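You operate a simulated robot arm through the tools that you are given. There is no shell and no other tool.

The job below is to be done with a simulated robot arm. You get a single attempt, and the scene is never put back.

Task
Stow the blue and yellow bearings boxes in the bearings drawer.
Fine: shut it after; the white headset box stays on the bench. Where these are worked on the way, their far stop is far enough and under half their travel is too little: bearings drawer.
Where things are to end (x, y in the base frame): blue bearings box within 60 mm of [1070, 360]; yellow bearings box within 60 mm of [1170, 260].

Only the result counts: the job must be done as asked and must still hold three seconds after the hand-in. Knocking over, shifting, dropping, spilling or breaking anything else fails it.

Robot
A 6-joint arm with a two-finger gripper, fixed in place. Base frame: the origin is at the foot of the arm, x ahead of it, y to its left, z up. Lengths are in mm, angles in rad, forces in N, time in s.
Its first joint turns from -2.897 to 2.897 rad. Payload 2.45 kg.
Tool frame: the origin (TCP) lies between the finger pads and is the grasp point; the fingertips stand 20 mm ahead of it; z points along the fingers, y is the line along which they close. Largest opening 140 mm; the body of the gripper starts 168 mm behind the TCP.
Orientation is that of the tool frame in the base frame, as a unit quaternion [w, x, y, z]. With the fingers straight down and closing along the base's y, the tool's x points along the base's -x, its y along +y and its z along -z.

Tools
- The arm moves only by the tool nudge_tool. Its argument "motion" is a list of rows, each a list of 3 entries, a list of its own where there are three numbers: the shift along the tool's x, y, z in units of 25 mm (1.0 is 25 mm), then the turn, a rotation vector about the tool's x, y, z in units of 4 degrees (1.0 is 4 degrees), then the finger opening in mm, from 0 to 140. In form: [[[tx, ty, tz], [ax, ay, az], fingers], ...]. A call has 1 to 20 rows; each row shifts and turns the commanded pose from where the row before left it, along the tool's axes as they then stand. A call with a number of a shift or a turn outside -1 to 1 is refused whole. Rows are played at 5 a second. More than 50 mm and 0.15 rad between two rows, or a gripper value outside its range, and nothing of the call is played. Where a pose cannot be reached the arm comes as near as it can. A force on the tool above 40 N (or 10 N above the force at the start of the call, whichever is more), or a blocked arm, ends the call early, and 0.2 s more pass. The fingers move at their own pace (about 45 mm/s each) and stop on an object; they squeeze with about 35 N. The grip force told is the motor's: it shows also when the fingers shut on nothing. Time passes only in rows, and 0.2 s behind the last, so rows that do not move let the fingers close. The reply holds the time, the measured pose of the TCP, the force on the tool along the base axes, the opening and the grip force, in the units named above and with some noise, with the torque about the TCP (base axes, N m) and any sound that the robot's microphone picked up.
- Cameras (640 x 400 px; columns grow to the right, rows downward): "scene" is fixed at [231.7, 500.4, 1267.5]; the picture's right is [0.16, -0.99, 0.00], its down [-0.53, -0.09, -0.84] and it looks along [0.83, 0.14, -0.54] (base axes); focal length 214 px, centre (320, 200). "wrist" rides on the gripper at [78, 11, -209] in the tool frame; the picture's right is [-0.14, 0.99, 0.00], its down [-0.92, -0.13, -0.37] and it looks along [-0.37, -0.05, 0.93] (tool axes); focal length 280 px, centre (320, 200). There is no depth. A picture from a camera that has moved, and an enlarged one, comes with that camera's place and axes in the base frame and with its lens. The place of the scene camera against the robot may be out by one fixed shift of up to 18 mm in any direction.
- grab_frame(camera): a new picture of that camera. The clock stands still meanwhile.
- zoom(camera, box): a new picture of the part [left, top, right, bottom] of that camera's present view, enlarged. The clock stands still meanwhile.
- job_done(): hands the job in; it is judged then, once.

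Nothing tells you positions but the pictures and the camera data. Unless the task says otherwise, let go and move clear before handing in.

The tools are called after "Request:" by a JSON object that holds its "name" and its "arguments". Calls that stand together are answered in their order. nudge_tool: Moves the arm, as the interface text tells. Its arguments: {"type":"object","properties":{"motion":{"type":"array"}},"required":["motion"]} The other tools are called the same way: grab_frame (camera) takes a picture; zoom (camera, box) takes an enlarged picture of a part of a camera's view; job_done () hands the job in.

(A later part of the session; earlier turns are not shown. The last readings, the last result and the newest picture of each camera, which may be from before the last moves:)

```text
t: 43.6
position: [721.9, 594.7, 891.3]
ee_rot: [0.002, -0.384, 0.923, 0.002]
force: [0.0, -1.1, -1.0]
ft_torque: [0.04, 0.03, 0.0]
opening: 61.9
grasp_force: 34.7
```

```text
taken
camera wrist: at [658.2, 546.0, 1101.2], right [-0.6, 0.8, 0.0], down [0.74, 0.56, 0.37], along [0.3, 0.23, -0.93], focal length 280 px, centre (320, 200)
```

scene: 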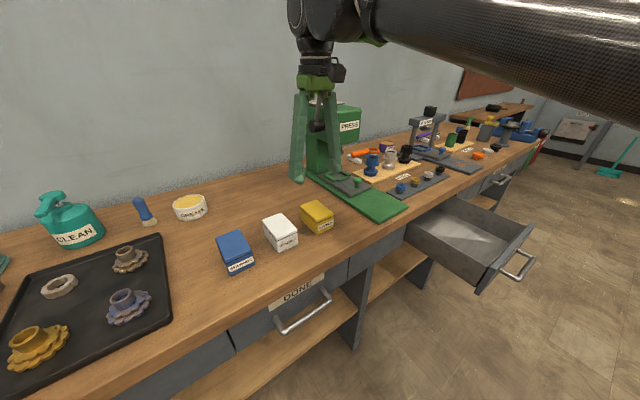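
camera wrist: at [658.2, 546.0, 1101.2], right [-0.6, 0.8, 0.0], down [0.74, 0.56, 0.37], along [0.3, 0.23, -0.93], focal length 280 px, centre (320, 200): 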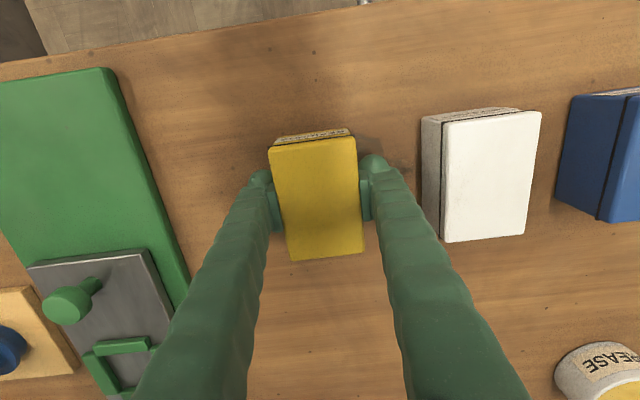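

The yellow box is held firmly (62 mm wide, 35 N). I'll lift it straight up and check the load.

Request:
{"name": "nudge_tool", "arguments": {"motion": [[[0, 0, -0.3], [0, 0, 0], 30], [[0, 0, -0.6], [0, 0, 0], 30], [[0, 0, -1], [0, 0, 0], 30], [[0, 0, -1], [0, 0, 0], 30], [[0, 0, -1], [0, 0, 0], 30], [[0, 0, -1], [0, 0, 0], 30], [[0, 0, -0.6], [0, 0, 0], 30], [[0, 0, -0.3], [0, 0, 0], 30], [[0, 0, 0], [0, 0, 0], 30]]}}

Request:
{"name": "grab_frame", "arguments": {"camera": "wrist"}}

Request:
{"name": "grab_frame", "arguments": {"camera": "scene"}}

```text
t: 45.6
position: [721.2, 594.8, 1036.6]
ee_rot: [0.001, -0.384, 0.923, 0.0]
force: [-0.1, -0.2, -2.3]
ft_torque: [-0.02, -0.02, 0.0]
opening: 62.1
grasp_force: 34.7
```

```text
taken
camera wrist: at [658.3, 545.2, 1245.6], right [-0.6, 0.8, 0.0], down [0.74, 0.56, 0.37], along [0.3, 0.23, -0.93], focal length 280 px, centre (320, 200)
```

wrist: 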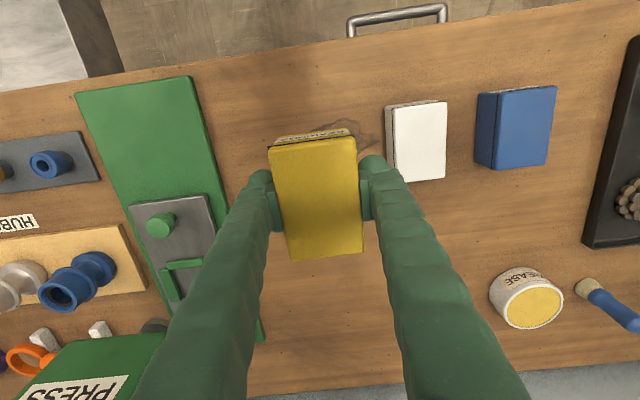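

```text
taken
```

scene: 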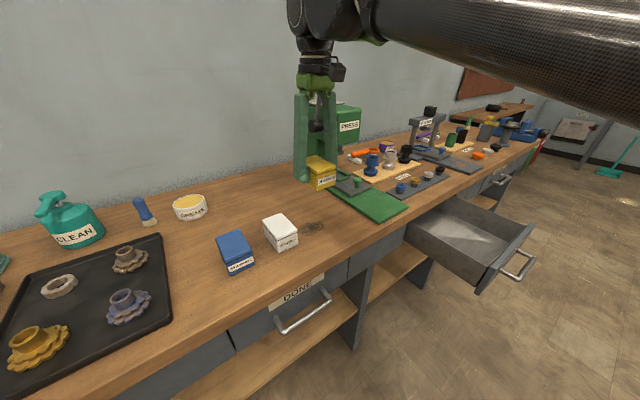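

The box is lifted cleanly and weighs only about 2.3 N. I'll retreat toward the robot and then carry it across to the drawer at this height.

Request:
{"name": "nudge_tool", "arguments": {"motion": [[[0.5, 0, 0], [0, 0, 0], 30], [[1, 0, 0], [0, 0, 0], 30], [[1, 0, 0], [0, 0, 0], 30], [[1, 0, 0], [0, 0, 0], 30], [[1, 0, 0], [0, 0, 0], 30], [[1, 0, 0], [0, 0, 0], 30], [[1, -0.3, 0], [0, 0, 0], 30], [[1, -0.6, 0], [0, 0, 0], 30], [[0.8, -0.9, 0], [0, 0, 0], 30], [[0.5, -1, 0], [0, 0, 0], 30], [[0, -1, 0], [0, 0, 0], 30], [[0, -1, 0], [0, 0, 0], 30], [[0, -1, 0], [0, 0, 0], 30], [[0, -1, 0], [0, 0, 0], 30], [[0, -1, 0], [0, 0, 0], 30], [[0, -1, 0], [0, 0, 0], 30], [[0, -1, 0], [0, 0, 0], 30], [[0, -1, 0], [0, 0, 0], 30], [[0, -0.6, 0], [0, 0, 0], 30], [[0, 0, 0], [0, 0, 0], 30]]}}

Request:
{"name": "grab_frame", "arguments": {"camera": "wrist"}}

```text
t: 49.8
position: [770.2, 235.9, 1036.7]
ee_rot: [0.001, -0.384, 0.924, 0.001]
force: [0.1, 0.1, -3.8]
ft_torque: [0.02, 0.01, 0.04]
opening: 61.8
grasp_force: 34.8
```

```text
taken
camera wrist: at [705.9, 187.4, 1245.6], right [-0.6, 0.8, 0.0], down [0.74, 0.56, 0.37], along [0.3, 0.23, -0.93], focal length 280 px, centre (320, 200)
```

wrist: 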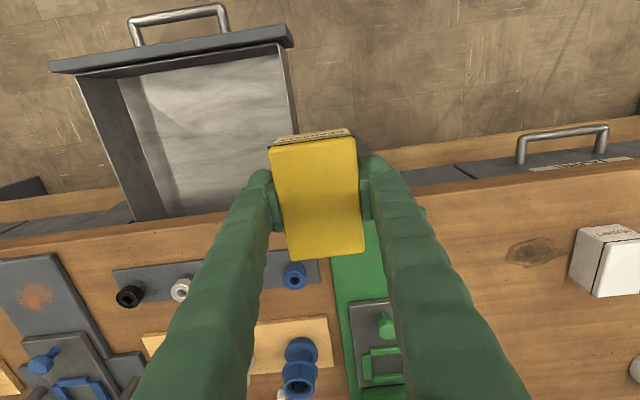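

The box is steady and the whole drawer is in view. I'll zoom to fix the interior coordinates before going over it.

Request:
{"name": "zoom", "arguments": {"camera": "wrist", "box": [40, 0, 320, 250]}}

```text
1.60 times, centred on (180, 125) of wrist
camera zoom: at [705.9, 187.4, 1245.6], right [-0.6, 0.8, 0.0], down [0.74, 0.56, 0.37], along [0.3, 0.23, -0.93], focal length 449 px, centre (544, 320)
```

zoom: 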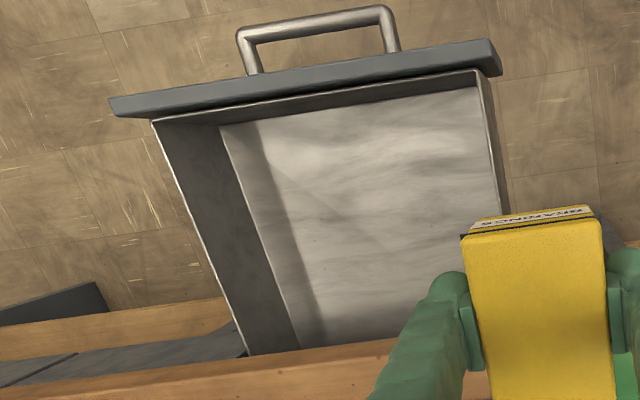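

Interior measures e≈428–726, m from ≈566 back under the bench edge at m≈800, wall tops z≈783. I'll carry the yellow box to above its drop point (m 735, e 630).

Request:
{"name": "nudge_tool", "arguments": {"motion": [[[-0.085, -0.5, 0], [0, 0, 0], 30], [[-0.085, -0.96, 0], [0, 0, 0], 30], [[-0.085, -0.96, 0], [0, 0, 0], 30], [[-0.085, -0.96, 0], [0, 0, 0], 30], [[-0.085, -0.96, 0], [0, 0, 0], 30], [[-0.085, -0.96, 0], [0, 0, 0], 30], [[-0.085, -0.96, 0], [0, 0, 0], 30], [[-0.085, -0.96, 0], [0, 0, 0], 30], [[-0.085, -0.96, 0], [0, 0, 0], 30], [[-0.085, -0.96, 0], [0, 0, 0], 30], [[-0.085, -0.95, 0], [0, 0, 0], 30], [[0, 0, 0], [0, 0, 0], 30]]}}

Request:
{"name": "grab_frame", "arguments": {"camera": "wrist"}}

Request:
{"name": "grab_frame", "arguments": {"camera": "scene"}}

```text
t: 52.4
position: [964.3, 74.2, 1036.1]
ee_rot: [0.002, -0.384, 0.924, 0.002]
force: [0.3, -0.2, -3.1]
ft_torque: [0.0, -0.02, -0.02]
opening: 62.0
grasp_force: 35.2
```

```text
taken
camera wrist: at [900.6, 24.8, 1245.7], right [-0.6, 0.8, 0.0], down [0.74, 0.56, 0.37], along [0.3, 0.23, -0.93], focal length 280 px, centre (320, 200)
```

wrist: 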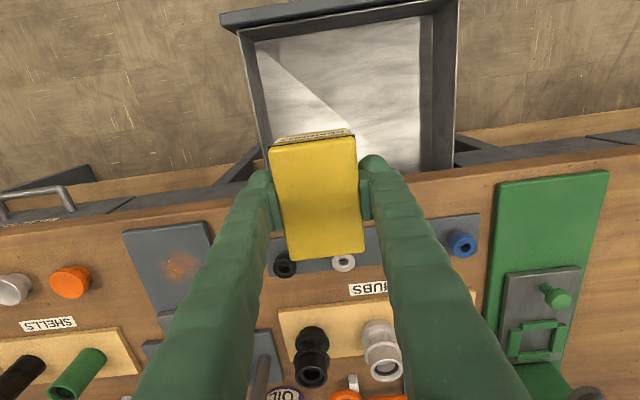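

```text
taken
```

scene: 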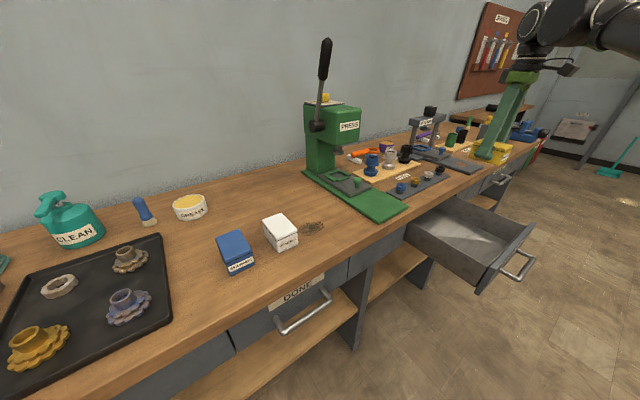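

The box is directly above its drop point and the pose is reached. I'll descend to just above the drawer walls and check alignment.

Request:
{"name": "nudge_tool", "arguments": {"motion": [[[0, 0, 0.6], [0, 0, 0], 30], [[0, 0, 1], [0, 0, 0], 30], [[0, 0, 1], [0, 0, 0], 30], [[0, 0, 1], [0, 0, 0], 30], [[0, 0, 1], [0, 0, 0], 30], [[0, 0, 1], [0, 0, 0], 30], [[0, 0, 1], [0, 0, 0], 30], [[0, 0, 1], [0, 0, 0], 30], [[0, 0, 0.4], [0, 0, 0], 30], [[0, 0, 0], [0, 0, 0], 30]]}}

Request:
{"name": "grab_frame", "arguments": {"camera": "wrist"}}

Request:
{"name": "zoom", "arguments": {"camera": "scene", "box": [390, 130, 550, 290]}}

```text
t: 54.6
position: [963.1, 74.8, 834.6]
ee_rot: [0.001, -0.384, 0.923, 0.001]
force: [-0.2, 0.1, -3.0]
ft_torque: [0.03, 0.02, -0.02]
opening: 61.8
grasp_force: 34.7
```

```text
taken
camera wrist: at [899.9, 26.3, 1044.2], right [-0.6, 0.8, 0.0], down [0.74, 0.56, 0.37], along [0.3, 0.23, -0.93], focal length 280 px, centre (320, 200)
```

wrist: 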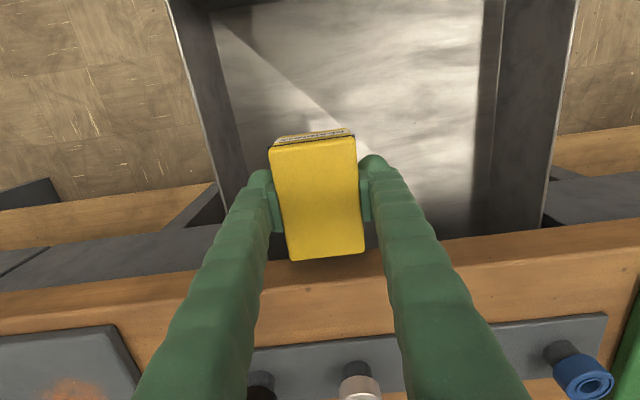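

```text
2.50 times, centred on (470, 210) of scene
camera zoom: at [231.7, 500.4, 1267.5], right [0.16, -0.99, 0.0], down [-0.53, -0.09, -0.84], along [0.83, 0.14, -0.54], focal length 536 px, centre (-55, 175)
```

zoom: 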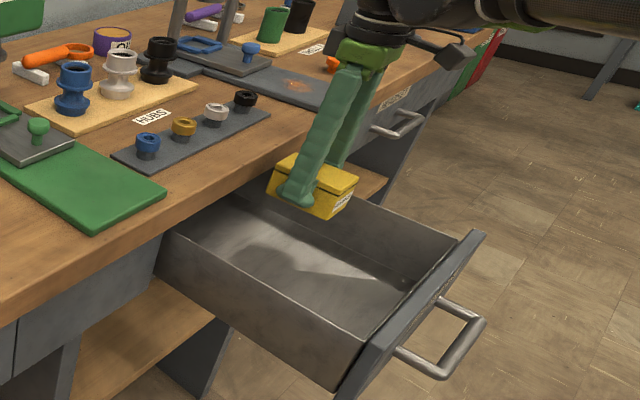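

Alignment is good: the box is inside the walls and clear of the bench edge. I'll lower to about 20 mm above the drawer floor.

Request:
{"name": "nudge_tool", "arguments": {"motion": [[[0, 0, 0.5], [0, 0, 0], 30], [[0, 0, 0.8], [0, 0, 0], 30], [[0, 0, 0.8], [0, 0, 0], 30], [[0, 0, 0.8], [0, 0, 0], 30], [[0, 0, 0.5], [0, 0, 0], 30], [[0, 0, 0.2], [0, 0, 0], 30], [[0, 0, 0], [0, 0, 0], 30]]}}

Request:
{"name": "grab_frame", "arguments": {"camera": "wrist"}}

Request:
{"name": "zoom", "arguments": {"camera": "scene", "box": [390, 130, 550, 290]}}

```text
t: 56.2
position: [963.6, 75.4, 745.9]
ee_rot: [0.001, -0.383, 0.924, 0.001]
force: [-0.5, -0.3, -3.0]
ft_torque: [-0.01, 0.02, -0.02]
opening: 61.8
grasp_force: 34.8
```

```text
taken
camera wrist: at [900.5, 27.7, 955.2], right [-0.6, 0.8, 0.0], down [0.74, 0.56, 0.37], along [0.3, 0.23, -0.93], focal length 280 px, centre (320, 200)
```

wrist: 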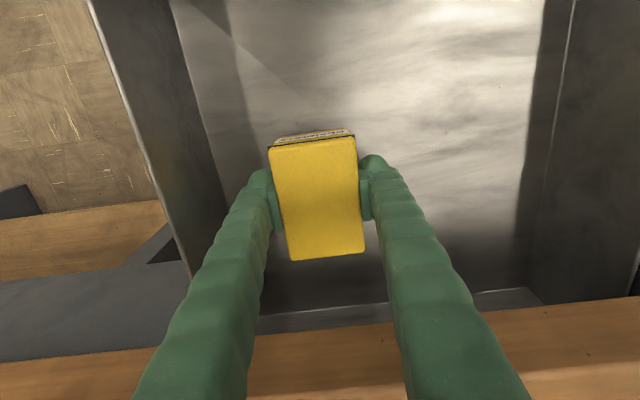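

```text
2.50 times, centred on (470, 210) of scene
camera zoom: at [231.7, 500.4, 1267.5], right [0.16, -0.99, 0.0], down [-0.53, -0.09, -0.84], along [0.83, 0.14, -0.54], focal length 536 px, centre (-55, 175)
```

zoom: 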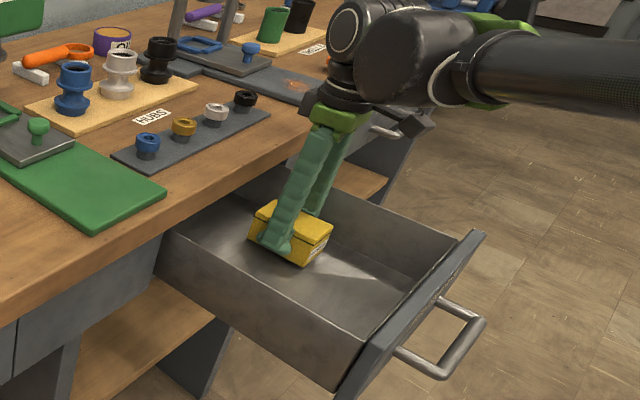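

The box is inside the drawer, near the floor. I'll lower gently in small steps watching for contact.

Request:
{"name": "nudge_tool", "arguments": {"motion": [[[0, 0, 0.16], [0, 0, 0], 30], [[0, 0, 0.16], [0, 0, 0], 30], [[0, 0, 0.16], [0, 0, 0], 30], [[0, 0, 0.16], [0, 0, 0], 30], [[0, 0, 0], [0, 0, 0], 30]]}}

Request:
{"name": "nudge_tool", "arguments": {"motion": [[[0, 0, 0.08], [0, 0, 0], 30], [[0, 0, 0.08], [0, 0, 0], 30], [[0, 0, 0], [0, 0, 0], 30]]}}

```text
t: 57.1
position: [964.5, 75.2, 736.7]
ee_rot: [0.003, -0.384, 0.923, 0.001]
force: [1.2, 0.3, 18.8]
ft_torque: [-0.24, 0.39, -0.2]
opening: 61.8
grasp_force: 35.1
stopped in row 4: the force on the tool passed its limit at 50 N (the readings are from after the stop); the commanded pose is now the measured one
```

```text
t: 57.5
position: [964.8, 75.3, 736.1]
ee_rot: [0.004, -0.383, 0.924, 0.001]
force: [-0.7, 2.3, 21.6]
ft_torque: [-0.2, 0.36, -0.04]
opening: 61.9
grasp_force: 35.1
stopped in row 1: the force on the tool passed its limit at 48 N (the readings are from after the stop); the commanded pose is now the measured one
```

Contact came at TCP z≈736, implying the drawer floor is around z≈707. I'll look to confirm the box is resting on the floor before releasing.

Request:
{"name": "grab_frame", "arguments": {"camera": "wrist"}}

Request:
{"name": "zoom", "arguments": {"camera": "scene", "box": [410, 160, 530, 280]}}

```text
taken
camera wrist: at [900.7, 27.8, 945.6], right [-0.6, 0.8, 0.0], down [0.74, 0.56, 0.37], along [0.3, 0.23, -0.93], focal length 280 px, centre (320, 200)
```

wrist: 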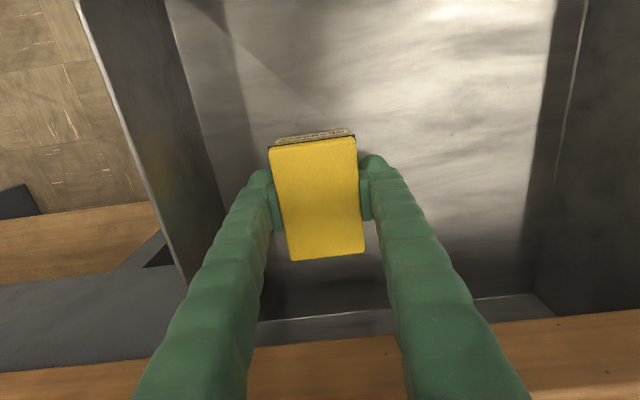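

```text
3.33 times, centred on (470, 220) of scene
camera zoom: at [231.7, 500.4, 1267.5], right [0.16, -0.99, 0.0], down [-0.53, -0.09, -0.84], along [0.83, 0.14, -0.54], focal length 715 px, centre (-180, 133)
```

zoom: 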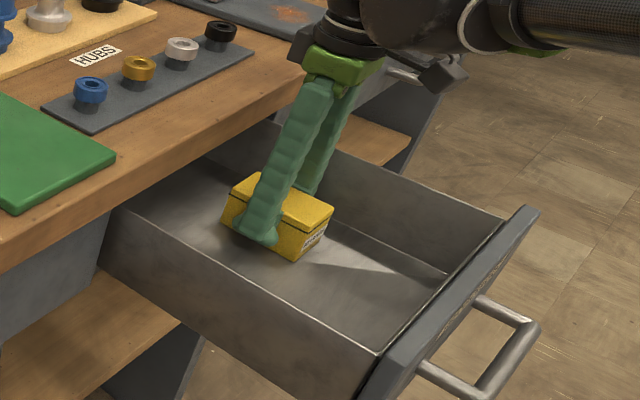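

The box sits flat on the drawer floor. I'll ease the pressure, open the fingers a little, and lift straight out.

Request:
{"name": "nudge_tool", "arguments": {"motion": [[[0, 0, -0.04], [0, 0, 0], 30], [[0, 0, 0], [0, 0, 0], 80], [[0, 0, 0], [0, 0, 0], 80], [[0, 0, 0], [0, 0, 0], 80]]}}

Request:
{"name": "grab_frame", "arguments": {"camera": "wrist"}}

```text
t: 58.5
position: [963.9, 76.1, 735.1]
ee_rot: [0.003, -0.383, 0.924, 0.0]
force: [0.3, -0.3, 0.9]
ft_torque: [0.0, 0.0, -0.01]
opening: 79.4
grasp_force: 0.1
```

```text
taken
camera wrist: at [901.0, 27.3, 945.0], right [-0.6, 0.8, 0.0], down [0.74, 0.56, 0.37], along [0.3, 0.23, -0.93], focal length 280 px, centre (320, 200)
```

wrist: 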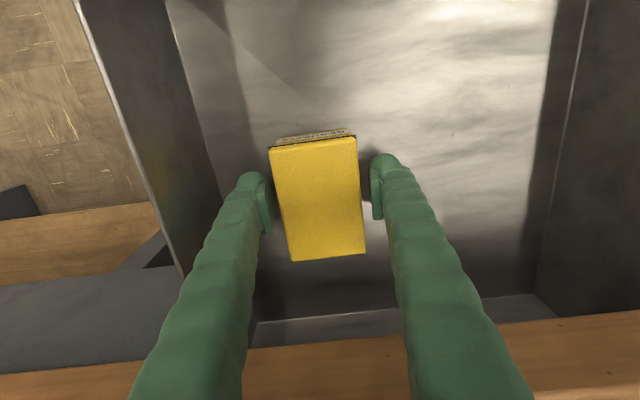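

The yellow box is released and stays put. I'll lift straight up out of the drawer.

Request:
{"name": "nudge_tool", "arguments": {"motion": [[[0, 0, -0.4], [0, 0, 0], 80], [[0, 0, -1], [0, 0, 0], 80], [[0, 0, -1], [0, 0, 0], 80], [[0, 0, -1], [0, 0, 0], 80], [[0, 0, -1], [0, 0, 0], 80], [[0, 0, -1], [0, 0, 0], 80], [[0, 0, -1], [0, 0, 0], 80], [[0, 0, -1], [0, 0, 0], 80], [[0, 0, -1], [0, 0, 0], 80], [[0, 0, -1], [0, 0, 0], 80], [[0, 0, -1], [0, 0, 0], 80], [[0, 0, -1], [0, 0, 0], 80], [[0, 0, -1], [0, 0, 0], 80], [[0, 0, 0], [0, 0, 0], 80]]}}

Request:
{"name": "grab_frame", "arguments": {"camera": "wrist"}}

Request:
{"name": "grab_frame", "arguments": {"camera": "scene"}}

```text
t: 61.5
position: [964.6, 76.6, 1046.0]
ee_rot: [0.002, -0.383, 0.924, 0.001]
force: [-0.6, 1.0, -0.2]
ft_torque: [0.0, -0.01, -0.02]
opening: 80.0
grasp_force: 0.0
```

```text
taken
camera wrist: at [900.6, 27.7, 1255.3], right [-0.6, 0.8, 0.0], down [0.74, 0.56, 0.37], along [0.3, 0.23, -0.93], focal length 280 px, centre (320, 200)
```

wrist: 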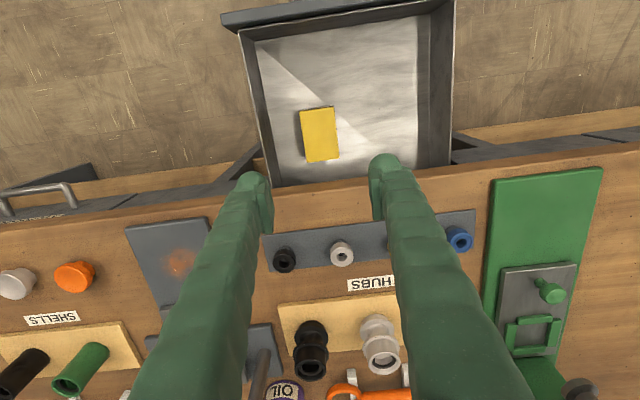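

```text
taken
```

scene: 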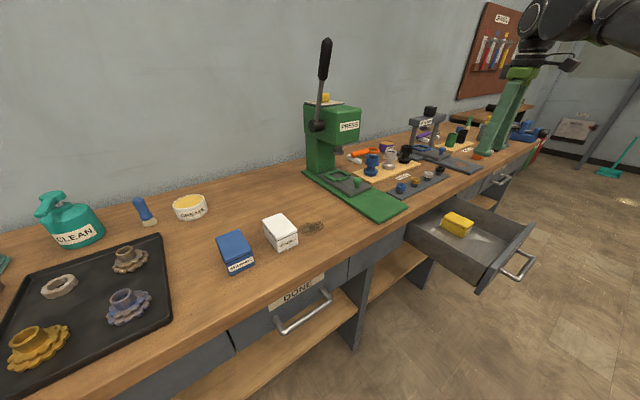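

The yellow box rests in the drawer as planned. Now I'll travel along the bench, in front of it, to the blue box.

Request:
{"name": "nudge_tool", "arguments": {"motion": [[[0.2, 1, 0], [0, 0, 0], 90], [[0.2, 1, 0], [0, 0, 0], 90], [[0.2, 1, 0], [0, 0, 0], 90], [[0.2, 1, 0], [0, 0, 0], 90], [[0.2, 1, 0], [0, 0, 0], 90], [[0.2, 1, 0], [0, 0, 0], 90], [[0, 1, 0], [0, 0, 0], 90], [[0, 1, 0], [0, 0, 0], 90], [[0, 1, 0], [0, 0, 0], 90], [[0, 1, 0], [0, 0, 0], 90], [[0, 1, 0], [0, 0, 0], 90], [[0, 1, 0], [0, 0, 0], 90], [[0, 1, 0], [0, 0, 0], 90], [[0, 1, 0], [0, 0, 0], 90], [[0, 1, 0], [0, 0, 0], 90], [[0, 1, 0], [0, 0, 0], 90], [[0, 1, 0], [0, 0, 0], 90], [[0, 1, 0], [0, 0, 0], 90], [[0, 1, 0], [0, 0, 0], 90], [[0, 1, 0], [0, 0, 0], 90]]}}

Request:
{"name": "nudge_tool", "arguments": {"motion": [[[0, 1, 0], [0, 0, 0], 90], [[0, 1, 0], [0, 0, 0], 90], [[0, 1, 0], [0, 0, 0], 90], [[0, 1, 0], [0, 0, 0], 90], [[0, 1, 0], [0, 0, 0], 90], [[0, 1, 0], [0, 0, 0], 90], [[0, 1, 0], [0, 0, 0], 90], [[0, 1, 0], [0, 0, 0], 90], [[0, 1, 0], [0, 0, 0], 90], [[0, 1, 0], [0, 0, 0], 90], [[0, 0.6, 0], [0, 0, 0], 90], [[0, 0, 0], [0, 0, 0], 90]]}}

Request:
{"name": "grab_frame", "arguments": {"camera": "wrist"}}

Request:
{"name": "grab_frame", "arguments": {"camera": "scene"}}

```text
t: 65.7
position: [587.2, 406.3, 1045.6]
ee_rot: [0.003, -0.383, 0.924, 0.0]
force: [0.0, -0.1, 0.0]
ft_torque: [0.02, -0.02, -0.01]
opening: 89.9
grasp_force: 0.1
```

```text
t: 68.3
position: [400.8, 596.3, 1044.4]
ee_rot: [0.003, -0.384, 0.923, 0.001]
force: [-0.3, -0.4, -0.4]
ft_torque: [0.0, -0.01, -0.03]
opening: 90.1
grasp_force: 0.0
```

```text
taken
camera wrist: at [336.4, 547.1, 1253.9], right [-0.6, 0.8, 0.0], down [0.74, 0.56, 0.37], along [0.3, 0.23, -0.93], focal length 280 px, centre (320, 200)
```

wrist: 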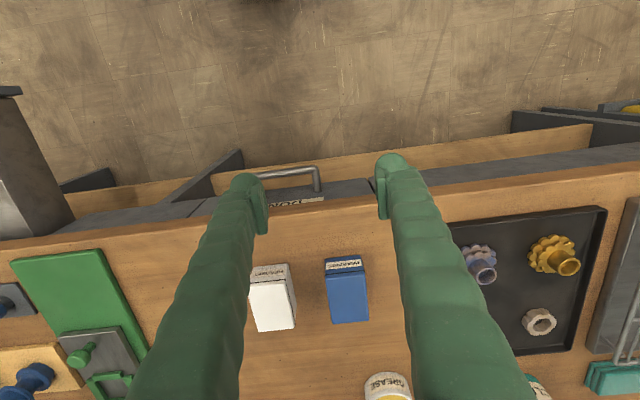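

```text
taken
```

scene: 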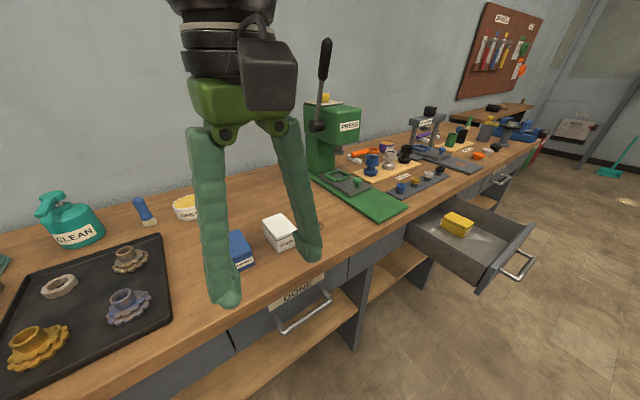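

Request:
{"name": "zoom", "arguments": {"camera": "wrist", "box": [240, 250, 400, 350]}}

```text
4.00 times, centred on (320, 300) of wrist
camera zoom: at [336.4, 547.1, 1253.9], right [-0.6, 0.8, 0.0], down [0.74, 0.56, 0.37], along [0.3, 0.23, -0.93], focal length 1122 px, centre (320, -200)
```

zoom: 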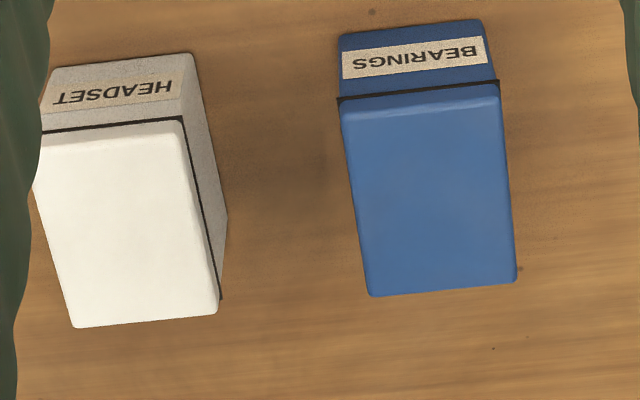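

The blue box spans m 885–977, e −179 to −121 (centre m 931, e −150), with the white box 60 mm away. I'll move over it, check, then descend.

Request:
{"name": "nudge_tool", "arguments": {"motion": [[[-0.904, 0.047, 0], [0, 0, 0], 90], [[-0.904, 0.047, 0], [0, 0, 0], 90], [[-0.904, 0.047, 0], [0, 0, 0], 90], [[-0.904, 0.047, 0], [0, 0, 0], 90], [[-0.904, 0.047, 0], [0, 0, 0], 90], [[-0.904, 0.047, 0], [0, 0, 0], 90], [[-0.904, 0.047, 0], [0, 0, 0], 90], [[-0.904, 0.047, 0], [0, 0, 0], 90], [[-0.904, 0.047, 0], [0, 0, 0], 90], [[-0.904, 0.047, 0], [0, 0, 0], 90], [[0, 0, 0.5], [0, 0, 0], 90], [[0, 0, 1], [0, 0, 0], 90], [[0, 0, 1], [0, 0, 0], 90], [[0, 0, 0.5], [0, 0, 0], 90], [[0, 0, 0], [0, 0, 0], 90]]}}

Request:
{"name": "grab_frame", "arguments": {"camera": "wrist"}}

Request:
{"name": "grab_frame", "arguments": {"camera": "scene"}}

```text
t: 71.5
position: [553.1, 763.4, 971.2]
ee_rot: [0.002, -0.383, 0.924, 0.0]
force: [-0.1, -0.2, -0.8]
ft_torque: [0.04, -0.02, -0.02]
opening: 90.1
grasp_force: 0.1
```

```text
taken
camera wrist: at [488.1, 714.3, 1180.4], right [-0.6, 0.8, 0.0], down [0.74, 0.56, 0.37], along [0.3, 0.23, -0.93], focal length 280 px, centre (320, 200)
```

wrist: 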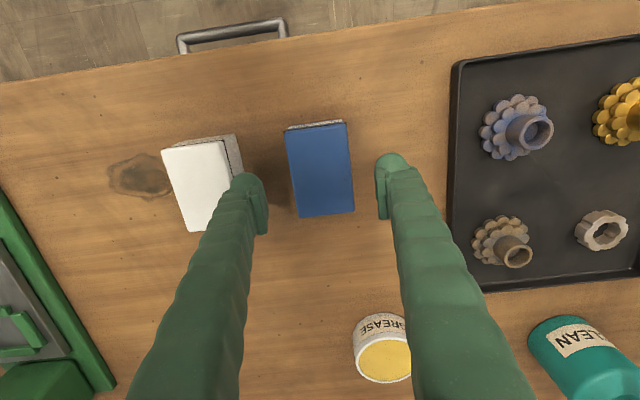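

```text
taken
```

scene: 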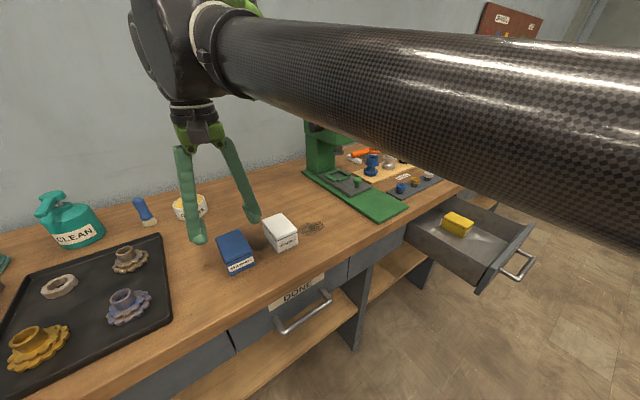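

Centred over the blue box with clearance to the white one. Descending and gripping.

Request:
{"name": "nudge_tool", "arguments": {"motion": [[[0, 0.04, 0.8], [0, 0, 0], 90], [[0, 0, 1], [0, 0, 0], 90], [[0, 0, 0.8], [0, 0, 0], 90], [[0, 0, 0.4], [0, 0, 0], 90], [[0, 0, 0.2], [0, 0, 0], 90], [[0, 0, 0], [0, 0, 0], 90]]}}

Request:
{"name": "grab_frame", "arguments": {"camera": "wrist"}}

```text
t: 72.9
position: [551.5, 763.8, 890.8]
ee_rot: [0.003, -0.384, 0.923, 0.0]
force: [0.0, 0.2, -1.0]
ft_torque: [0.0, -0.03, -0.01]
opening: 90.1
grasp_force: 0.0
```

```text
taken
camera wrist: at [488.0, 715.3, 1100.4], right [-0.6, 0.8, 0.0], down [0.74, 0.56, 0.37], along [0.3, 0.23, -0.93], focal length 280 px, centre (320, 200)
```

wrist: 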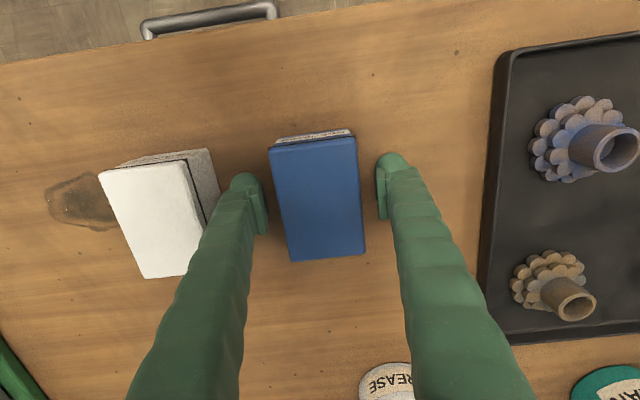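

Request:
{"name": "nudge_tool", "arguments": {"motion": [[[0, 0, 0], [0, 0, 0], 50], [[0, 0, 0], [0, 0, 0], 30], [[0, 0, 0], [0, 0, 0], 30], [[0, 0, 0], [0, 0, 0], 30], [[0, 0, 0], [0, 0, 0], 30]]}}

Request:
{"name": "nudge_tool", "arguments": {"motion": [[[0, 0, -0.3], [0, 0, 0], 30], [[0, 0, -0.6], [0, 0, 0], 30], [[0, 0, -1], [0, 0, 0], 30], [[0, 0, -1], [0, 0, 0], 30], [[0, 0, -1], [0, 0, 0], 30], [[0, 0, -1], [0, 0, 0], 30], [[0, 0, -0.6], [0, 0, 0], 30], [[0, 0, -0.3], [0, 0, 0], 30], [[0, 0, 0], [0, 0, 0], 30]]}}

Request:
{"name": "grab_frame", "arguments": {"camera": "wrist"}}

Request:
{"name": "grab_frame", "arguments": {"camera": "scene"}}

```text
t: 74.1
position: [551.8, 763.8, 890.3]
ee_rot: [0.003, -0.383, 0.924, 0.001]
force: [1.3, -0.1, 3.1]
ft_torque: [-0.2, -0.15, -0.01]
opening: 62.4
grasp_force: 34.9
```

```text
t: 76.1
position: [550.4, 761.9, 1034.5]
ee_rot: [0.003, -0.383, 0.924, 0.0]
force: [0.7, -0.1, -3.7]
ft_torque: [0.0, -0.02, 0.01]
opening: 62.3
grasp_force: 34.8
```

```text
taken
camera wrist: at [487.0, 714.6, 1245.2], right [-0.6, 0.8, 0.0], down [0.74, 0.56, 0.37], along [0.3, 0.23, -0.93], focal length 280 px, centre (320, 200)
```

wrist: 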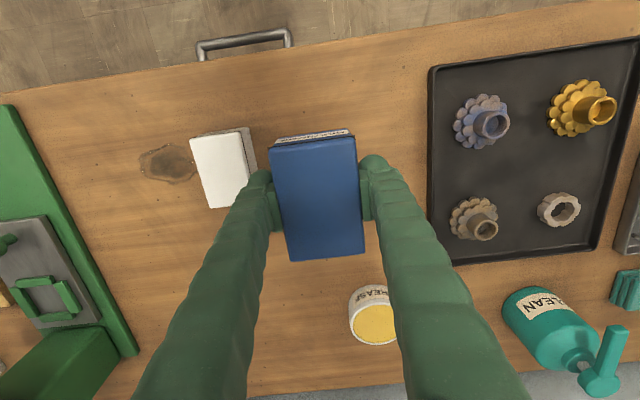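

```text
taken
```

scene: 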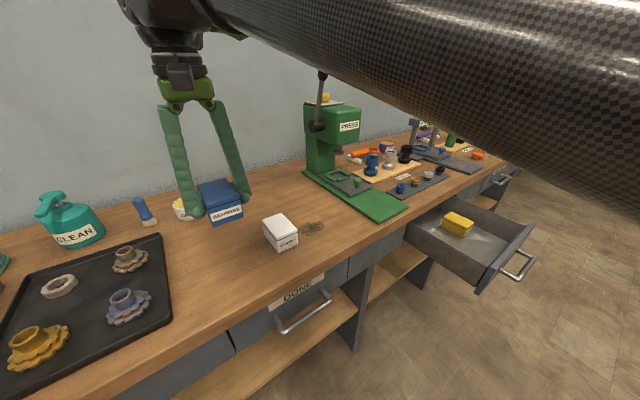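

The blue box is lifted cleanly and the white box is undisturbed. I'll retreat from the bench and carry it across to the drawer.

Request:
{"name": "nudge_tool", "arguments": {"motion": [[[0.5, 0, 0], [0, 0, 0], 30], [[1, 0, 0], [0, 0, 0], 30], [[1, 0, 0], [0, 0, 0], 30], [[1, 0, 0], [0, 0, 0], 30], [[1, 0, 0], [0, 0, 0], 30], [[1, -0.3, 0], [0, 0, 0], 30], [[1, -0.6, 0], [0, 0, 0], 30], [[0.7, -0.9, 0], [0, 0, 0], 30], [[0.3, -1, 0], [0, 0, 0], 30], [[0, -1, 0], [0, 0, 0], 30], [[0, -1, 0], [0, 0, 0], 30], [[0, -1, 0], [0, 0, 0], 30], [[0, -1, 0], [0, 0, 0], 30], [[0, -1, 0], [0, 0, 0], 30], [[0, -1, 0], [0, 0, 0], 30], [[0, -1, 0], [0, 0, 0], 30], [[0, -1, 0], [0, 0, 0], 30], [[0, -1, 0], [0, 0, 0], 30], [[0, -1, 0], [0, 0, 0], 30], [[0, -1, 0], [0, 0, 0], 30]]}}

Request:
{"name": "grab_frame", "arguments": {"camera": "wrist"}}

```text
t: 80.3
position: [662.3, 385.4, 1035.6]
ee_rot: [0.003, -0.383, 0.924, 0.001]
force: [0.4, -0.4, -3.1]
ft_torque: [-0.07, -0.03, -0.01]
opening: 62.2
grasp_force: 35.4
```

```text
taken
camera wrist: at [598.9, 337.0, 1245.4], right [-0.6, 0.8, 0.0], down [0.74, 0.56, 0.37], along [0.3, 0.23, -0.93], focal length 280 px, centre (320, 200)
```

wrist: 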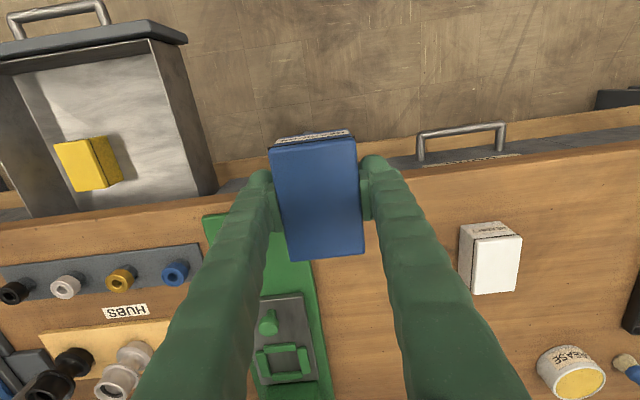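

Blue is steady; the drawer and yellow box are unchanged. I'll continue to the blue drop point (m 745, e 508).

Request:
{"name": "nudge_tool", "arguments": {"motion": [[[-0.013, -0.961, 0], [0, 0, 0], 30], [[-0.013, -0.961, 0], [0, 0, 0], 30], [[-0.013, -0.961, 0], [0, 0, 0], 30], [[-0.013, -0.961, 0], [0, 0, 0], 30], [[-0.013, -0.961, 0], [0, 0, 0], 30], [[-0.013, -0.961, 0], [0, 0, 0], 30], [[-0.013, -0.961, 0], [0, 0, 0], 30], [[-0.013, -0.961, 0], [0, 0, 0], 30], [[-0.013, -0.961, 0], [0, 0, 0], 30], [[-0.013, -0.961, 0], [0, 0, 0], 30], [[-0.013, -0.961, 0], [0, 0, 0], 30], [[-0.013, -0.961, 0], [0, 0, 0], 30], [[-0.013, -0.961, 0], [0, 0, 0], 30], [[0, 0, 0], [0, 0, 0], 30]]}}

Request:
{"name": "grab_frame", "arguments": {"camera": "wrist"}}

Request:
{"name": "grab_frame", "arguments": {"camera": "scene"}}

```text
t: 83.3
position: [886.9, 168.3, 1035.0]
ee_rot: [0.003, -0.383, 0.924, 0.001]
force: [0.5, 0.6, -3.2]
ft_torque: [-0.02, 0.02, 0.01]
opening: 62.2
grasp_force: 34.7
```

```text
taken
camera wrist: at [823.0, 120.3, 1244.7], right [-0.6, 0.8, 0.0], down [0.74, 0.56, 0.37], along [0.3, 0.23, -0.93], focal length 280 px, centre (320, 200)
```

wrist: 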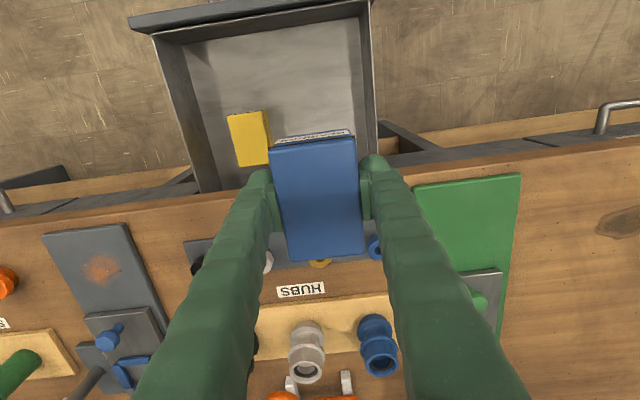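

```text
taken
```

scene: 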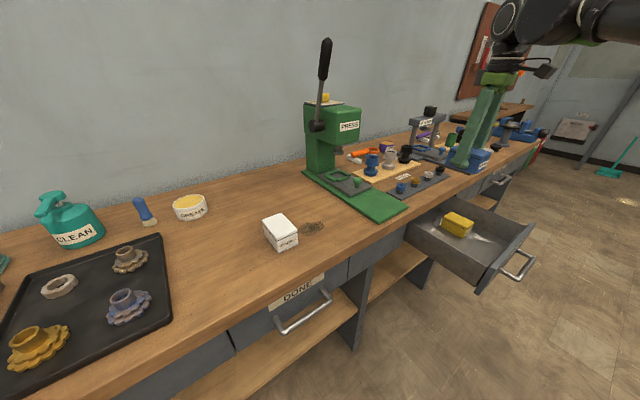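

The blue box is above its place; I'll shift 11 mm back toward the robot for clearance to the bench edge, then lower to just above the drawer walls.

Request:
{"name": "nudge_tool", "arguments": {"motion": [[[0.44, 0, 0], [0, 0, 0], 30], [[0, 0, 0.6], [0, 0, 0], 30], [[0, 0, 1], [0, 0, 0], 30], [[0, 0, 1], [0, 0, 0], 30], [[0, 0, 1], [0, 0, 0], 30], [[0, 0, 1], [0, 0, 0], 30], [[0, 0, 1], [0, 0, 0], 30], [[0, 0, 1], [0, 0, 0], 30], [[0, 0, 1], [0, 0, 0], 30], [[0, 0, 0.4], [0, 0, 0], 30], [[0, 0, 0], [0, 0, 0], 30]]}}

Request:
{"name": "grab_frame", "arguments": {"camera": "wrist"}}

Request:
{"name": "zoom", "arguments": {"camera": "scene", "box": [390, 130, 550, 290]}}

```text
t: 85.7
position: [879.9, 161.3, 834.5]
ee_rot: [0.003, -0.384, 0.924, 0.0]
force: [-0.7, 0.1, -3.5]
ft_torque: [0.0, 0.0, 0.02]
opening: 62.0
grasp_force: 34.6
```

```text
taken
camera wrist: at [816.4, 113.0, 1044.4], right [-0.6, 0.8, 0.0], down [0.74, 0.56, 0.37], along [0.3, 0.23, -0.93], focal length 280 px, centre (320, 200)
```

wrist: 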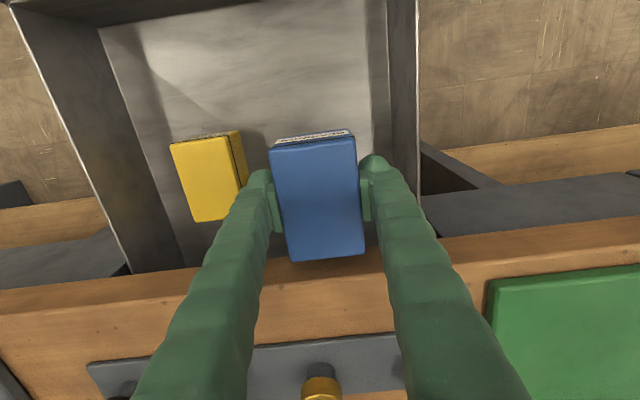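

```text
2.50 times, centred on (470, 210) of scene
camera zoom: at [231.7, 500.4, 1267.5], right [0.16, -0.99, 0.0], down [-0.53, -0.09, -0.84], along [0.83, 0.14, -0.54], focal length 536 px, centre (-55, 175)
```

zoom: 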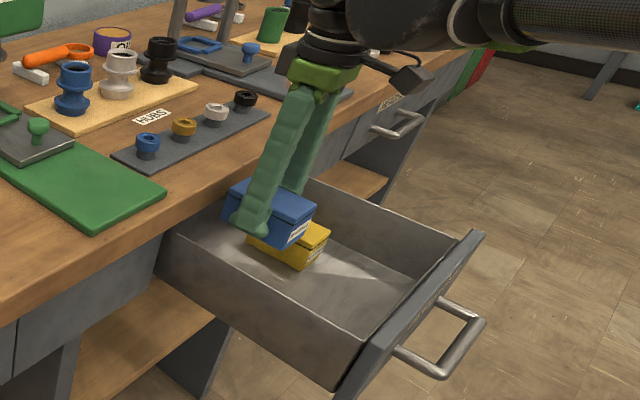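

Both boxes have room; I'll check the right-hand finger's clearance to the near drawer wall before going inside.

Request:
{"name": "zoom", "arguments": {"camera": "wrist", "box": [300, 0, 460, 250]}}

```text
1.60 times, centred on (380, 125) of wrist
camera zoom: at [816.4, 113.0, 1044.4], right [-0.6, 0.8, 0.0], down [0.74, 0.56, 0.37], along [0.3, 0.23, -0.93], focal length 449 px, centre (224, 320)
```

zoom: 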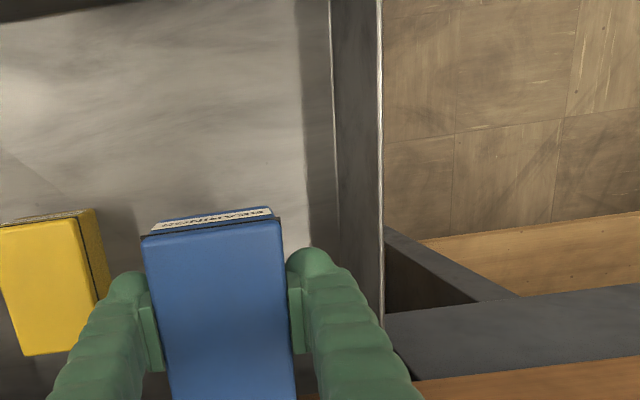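

The near wall is at e≈420, leaving over 30 mm to the finger. Lowering the blue box toward the drawer floor (contact expected at TCP z≈735).

Request:
{"name": "nudge_tool", "arguments": {"motion": [[[0, 0, 0.5], [0, 0, 0], 30], [[0, 0, 0.8], [0, 0, 0], 30], [[0, 0, 0.8], [0, 0, 0], 30], [[0, 0, 0.8], [0, 0, 0], 30], [[0, 0, 0.5], [0, 0, 0], 30], [[0, 0, 0.2], [0, 0, 0], 30], [[0, 0, 0.1], [0, 0, 0], 30], [[0, 0, 0], [0, 0, 0], 30]]}}

Request:
{"name": "nudge_tool", "arguments": {"motion": [[[0, 0, 0.06], [0, 0, 0], 30], [[0, 0, 0.04], [0, 0, 0], 30], [[0, 0, 0], [0, 0, 0], 30]]}}

```text
t: 87.5
position: [878.9, 162.3, 743.2]
ee_rot: [0.003, -0.384, 0.923, 0.0]
force: [0.1, -0.4, -2.9]
ft_torque: [0.01, -0.02, 0.0]
opening: 62.2
grasp_force: 35.0
```

```text
t: 88.3
position: [880.6, 162.1, 740.5]
ee_rot: [0.003, -0.383, 0.924, 0.0]
force: [1.1, -0.4, -4.3]
ft_torque: [0.01, -0.03, 0.04]
opening: 62.4
grasp_force: 34.8
```

Request:
{"name": "nudge_tool", "arguments": {"motion": [[[0, 0, 0.05], [0, 0, 0], 30], [[0, 0, 0.05], [0, 0, 0], 30], [[0, 0, 0], [0, 0, 0], 30]]}}

```text
t: 89.1
position: [881.0, 162.8, 738.1]
ee_rot: [0.002, -0.384, 0.923, 0.001]
force: [0.4, -0.3, -3.5]
ft_torque: [0.0, 0.01, 0.04]
opening: 62.1
grasp_force: 35.5
```

Request:
{"name": "nudge_tool", "arguments": {"motion": [[[0, 0, 0.04], [0, 0, 0], 30], [[0, 0, 0.04], [0, 0, 0], 30], [[0, 0, 0], [0, 0, 0], 30]]}}

```text
t: 89.9
position: [879.4, 162.5, 735.9]
ee_rot: [0.002, -0.383, 0.924, 0.002]
force: [0.0, 0.0, -2.9]
ft_torque: [0.02, 0.01, -0.01]
opening: 62.2
grasp_force: 34.8
```

Request:
{"name": "nudge_tool", "arguments": {"motion": [[[0, 0, 0.04], [0, 0, 0], 30], [[0, 0, 0.04], [0, 0, 0], 30], [[0, 0, 0], [0, 0, 0], 30]]}}

```text
t: 90.7
position: [879.8, 163.5, 735.9]
ee_rot: [0.003, -0.384, 0.923, 0.0]
force: [2.2, 0.7, 21.4]
ft_torque: [-0.68, -0.43, -0.02]
opening: 62.1
grasp_force: 34.8
```

Contact with the drawer floor is confirmed at TCP z≈736. I'll ease up and release.

Request:
{"name": "nudge_tool", "arguments": {"motion": [[[0, 0, -0.04], [0, 0, 0], 30], [[0, 0, 0], [0, 0, 0], 80], [[0, 0, 0], [0, 0, 0], 80], [[0, 0, 0], [0, 0, 0], 80]]}}

Request:
{"name": "grab_frame", "arguments": {"camera": "wrist"}}

```text
t: 91.7
position: [880.7, 162.3, 734.9]
ee_rot: [0.003, -0.384, 0.923, 0.001]
force: [-0.1, 0.6, 0.4]
ft_torque: [0.02, 0.02, 0.01]
opening: 79.8
grasp_force: 0.2
```

```text
taken
camera wrist: at [816.6, 113.9, 944.6], right [-0.6, 0.8, 0.0], down [0.74, 0.56, 0.37], along [0.3, 0.23, -0.93], focal length 280 px, centre (320, 200)
```

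wrist: 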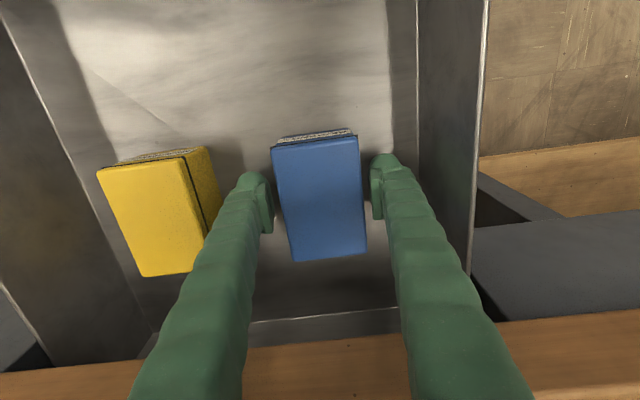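

Both boxes are in the drawer and free. I'll lift straight out and take a check picture.

Request:
{"name": "nudge_tool", "arguments": {"motion": [[[0, 0, -0.4], [0, 0, 0], 80], [[0, 0, -1], [0, 0, 0], 80], [[0, 0, -1], [0, 0, 0], 80], [[0, 0, -1], [0, 0, 0], 80], [[0, 0, -1], [0, 0, 0], 80], [[0, 0, -1], [0, 0, 0], 80], [[0, 0, -1], [0, 0, 0], 80], [[0, 0, -1], [0, 0, 0], 80], [[0, 0, -1], [0, 0, 0], 80], [[0, 0, -1], [0, 0, 0], 80], [[0, 0, -1], [0, 0, 0], 80], [[0, 0, -1], [0, 0, 0], 80], [[0, 0, 0], [0, 0, 0], 80]]}}

Request:
{"name": "grab_frame", "arguments": {"camera": "wrist"}}

Request:
{"name": "zoom", "arguments": {"camera": "scene", "box": [390, 130, 550, 290]}}

```text
t: 94.5
position: [878.9, 160.9, 1021.8]
ee_rot: [0.002, -0.383, 0.924, 0.001]
force: [0.6, 0.0, -0.3]
ft_torque: [0.0, 0.01, 0.01]
opening: 80.0
grasp_force: 0.1
```

```text
taken
camera wrist: at [815.2, 112.6, 1231.1], right [-0.6, 0.8, 0.0], down [0.74, 0.56, 0.37], along [0.3, 0.23, -0.93], focal length 280 px, centre (320, 200)
```

wrist: 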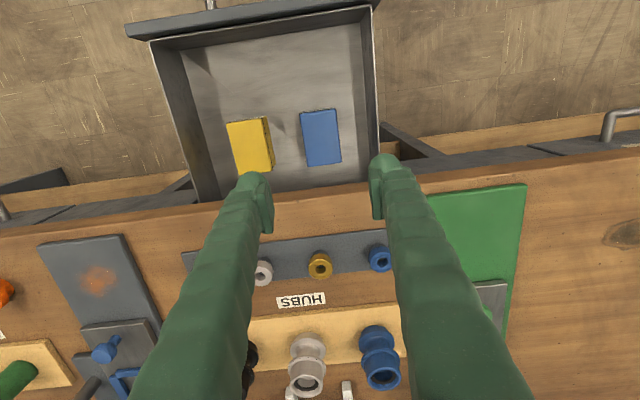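

```text
2.50 times, centred on (470, 210) of scene
camera zoom: at [231.7, 500.4, 1267.5], right [0.16, -0.99, 0.0], down [-0.53, -0.09, -0.84], along [0.83, 0.14, -0.54], focal length 536 px, centre (-55, 175)
```

zoom: 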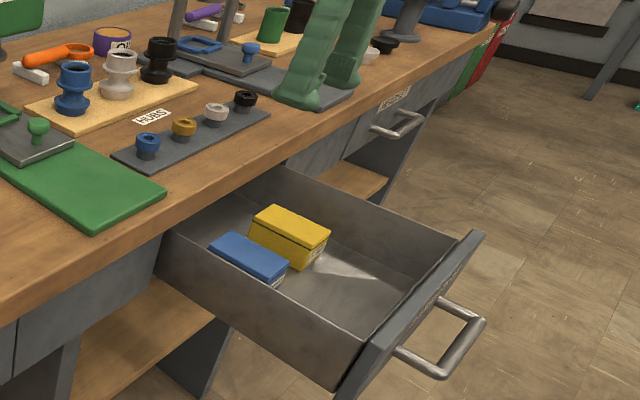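

Both boxes stand upright in the drawer. I'll move out in front of the handle at height with closed fingers, so I can push the bar from outside.

Request:
{"name": "nudge_tool", "arguments": {"motion": [[[0.98, -0.223, 0], [0, 0, 0], 0], [[0.98, -0.223, 0], [0, 0, 0], 0], [[0.98, -0.223, 0], [0, 0, 0], 0], [[0.98, -0.223, 0], [0, 0, 0], 0], [[0.98, -0.223, 0], [0, 0, 0], 0], [[0.98, -0.223, 0], [0, 0, 0], 0], [[0.98, -0.223, 0], [0, 0, 0], 0], [[0.98, -0.223, 0], [0, 0, 0], 0], [[0.98, -0.223, 0], [0, 0, 0], 0], [[0.98, -0.223, 0], [0, 0, 0], 0], [[0.98, -0.223, 0], [0, 0, 0], 0], [[0.98, -0.223, 0], [0, 0, 0], 0], [[0, 0, 0], [0, 0, 0], 0]]}}

Request:
{"name": "grab_frame", "arguments": {"camera": "wrist"}}

Request:
{"name": "grab_frame", "arguments": {"camera": "scene"}}

```text
t: 97.3
position: [719.5, -94.6, 1019.6]
ee_rot: [0.002, -0.383, 0.924, 0.001]
force: [-0.1, 0.4, 0.2]
ft_torque: [0.01, -0.03, -0.02]
opening: 0.0
grasp_force: 29.4
```

```text
taken
camera wrist: at [654.8, -143.6, 1229.2], right [-0.6, 0.8, 0.0], down [0.74, 0.56, 0.37], along [0.3, 0.23, -0.93], focal length 280 px, centre (320, 200)
```

wrist: 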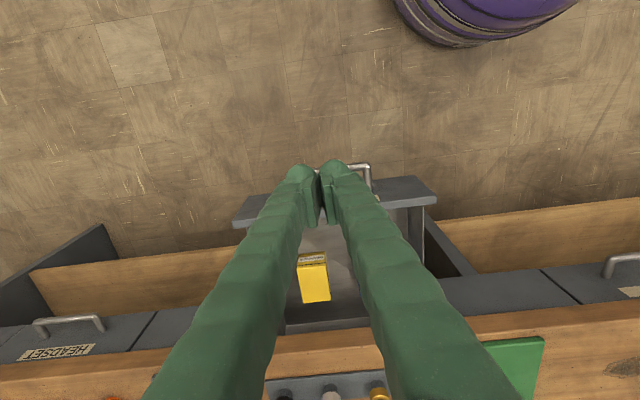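

```text
taken
```

scene: 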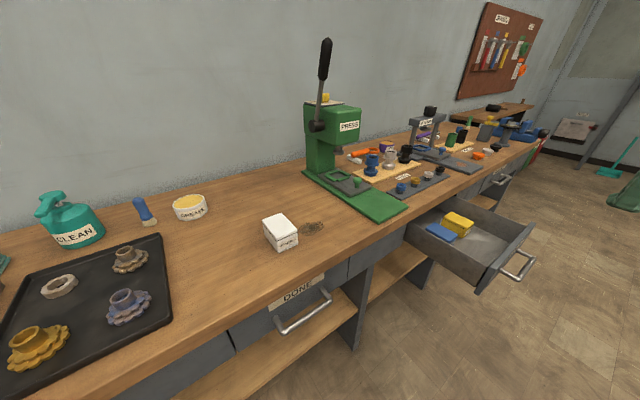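

The closed fingers are in front of the handle's middle. I'll descend to handle height, keeping about 40 mm clear of the bar.

Request:
{"name": "nudge_tool", "arguments": {"motion": [[[0, 0, 0.6], [0, 0, 0], 0], [[0, 0, 1], [0, 0, 0], 0], [[0, 0, 1], [0, 0, 0], 0], [[0, 0, 1], [0, 0, 0], 0], [[0, 0, 1], [0, 0, 0], 0], [[0, 0, 1], [0, 0, 0], 0], [[0, 0, 1], [0, 0, 0], 0], [[0, 0, 1], [0, 0, 0], 0], [[0, 0, 1], [0, 0, 0], 0], [[0, 0, 1], [0, 0, 0], 0], [[0, 0, 1], [0, 0, 0], 0], [[0, 0, 0.8], [0, 0, 0], 0], [[0, 0, 0.2], [0, 0, 0], 0], [[0, 0, 0], [0, 0, 0], 0]]}}

Request:
{"name": "grab_frame", "arguments": {"camera": "wrist"}}

Request:
{"name": "grab_frame", "arguments": {"camera": "scene"}}

```text
t: 100.3
position: [721.3, -93.1, 728.5]
ee_rot: [0.003, -0.384, 0.923, 0.0]
force: [-0.7, -0.2, 0.9]
ft_torque: [-0.01, -0.03, 0.01]
opening: 0.2
grasp_force: 29.4
```

```text
taken
camera wrist: at [656.9, -141.8, 938.7], right [-0.6, 0.8, 0.0], down [0.74, 0.56, 0.37], along [0.3, 0.23, -0.93], focal length 280 px, centre (320, 200)
```

wrist: 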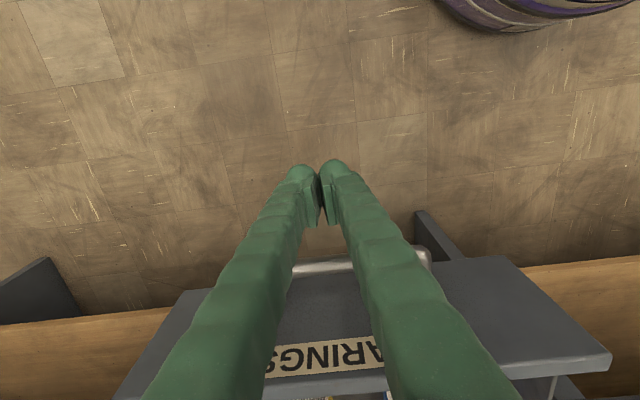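

```text
taken
```

scene: 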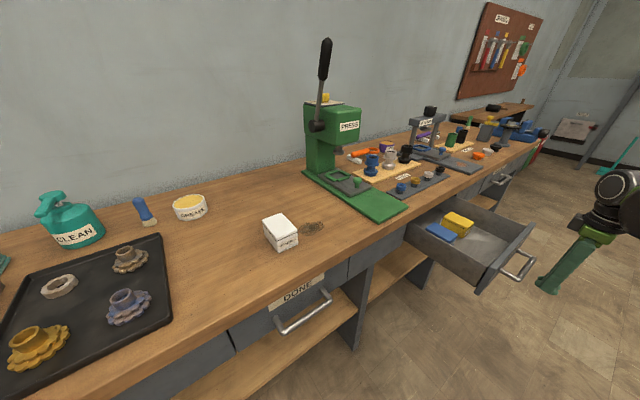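

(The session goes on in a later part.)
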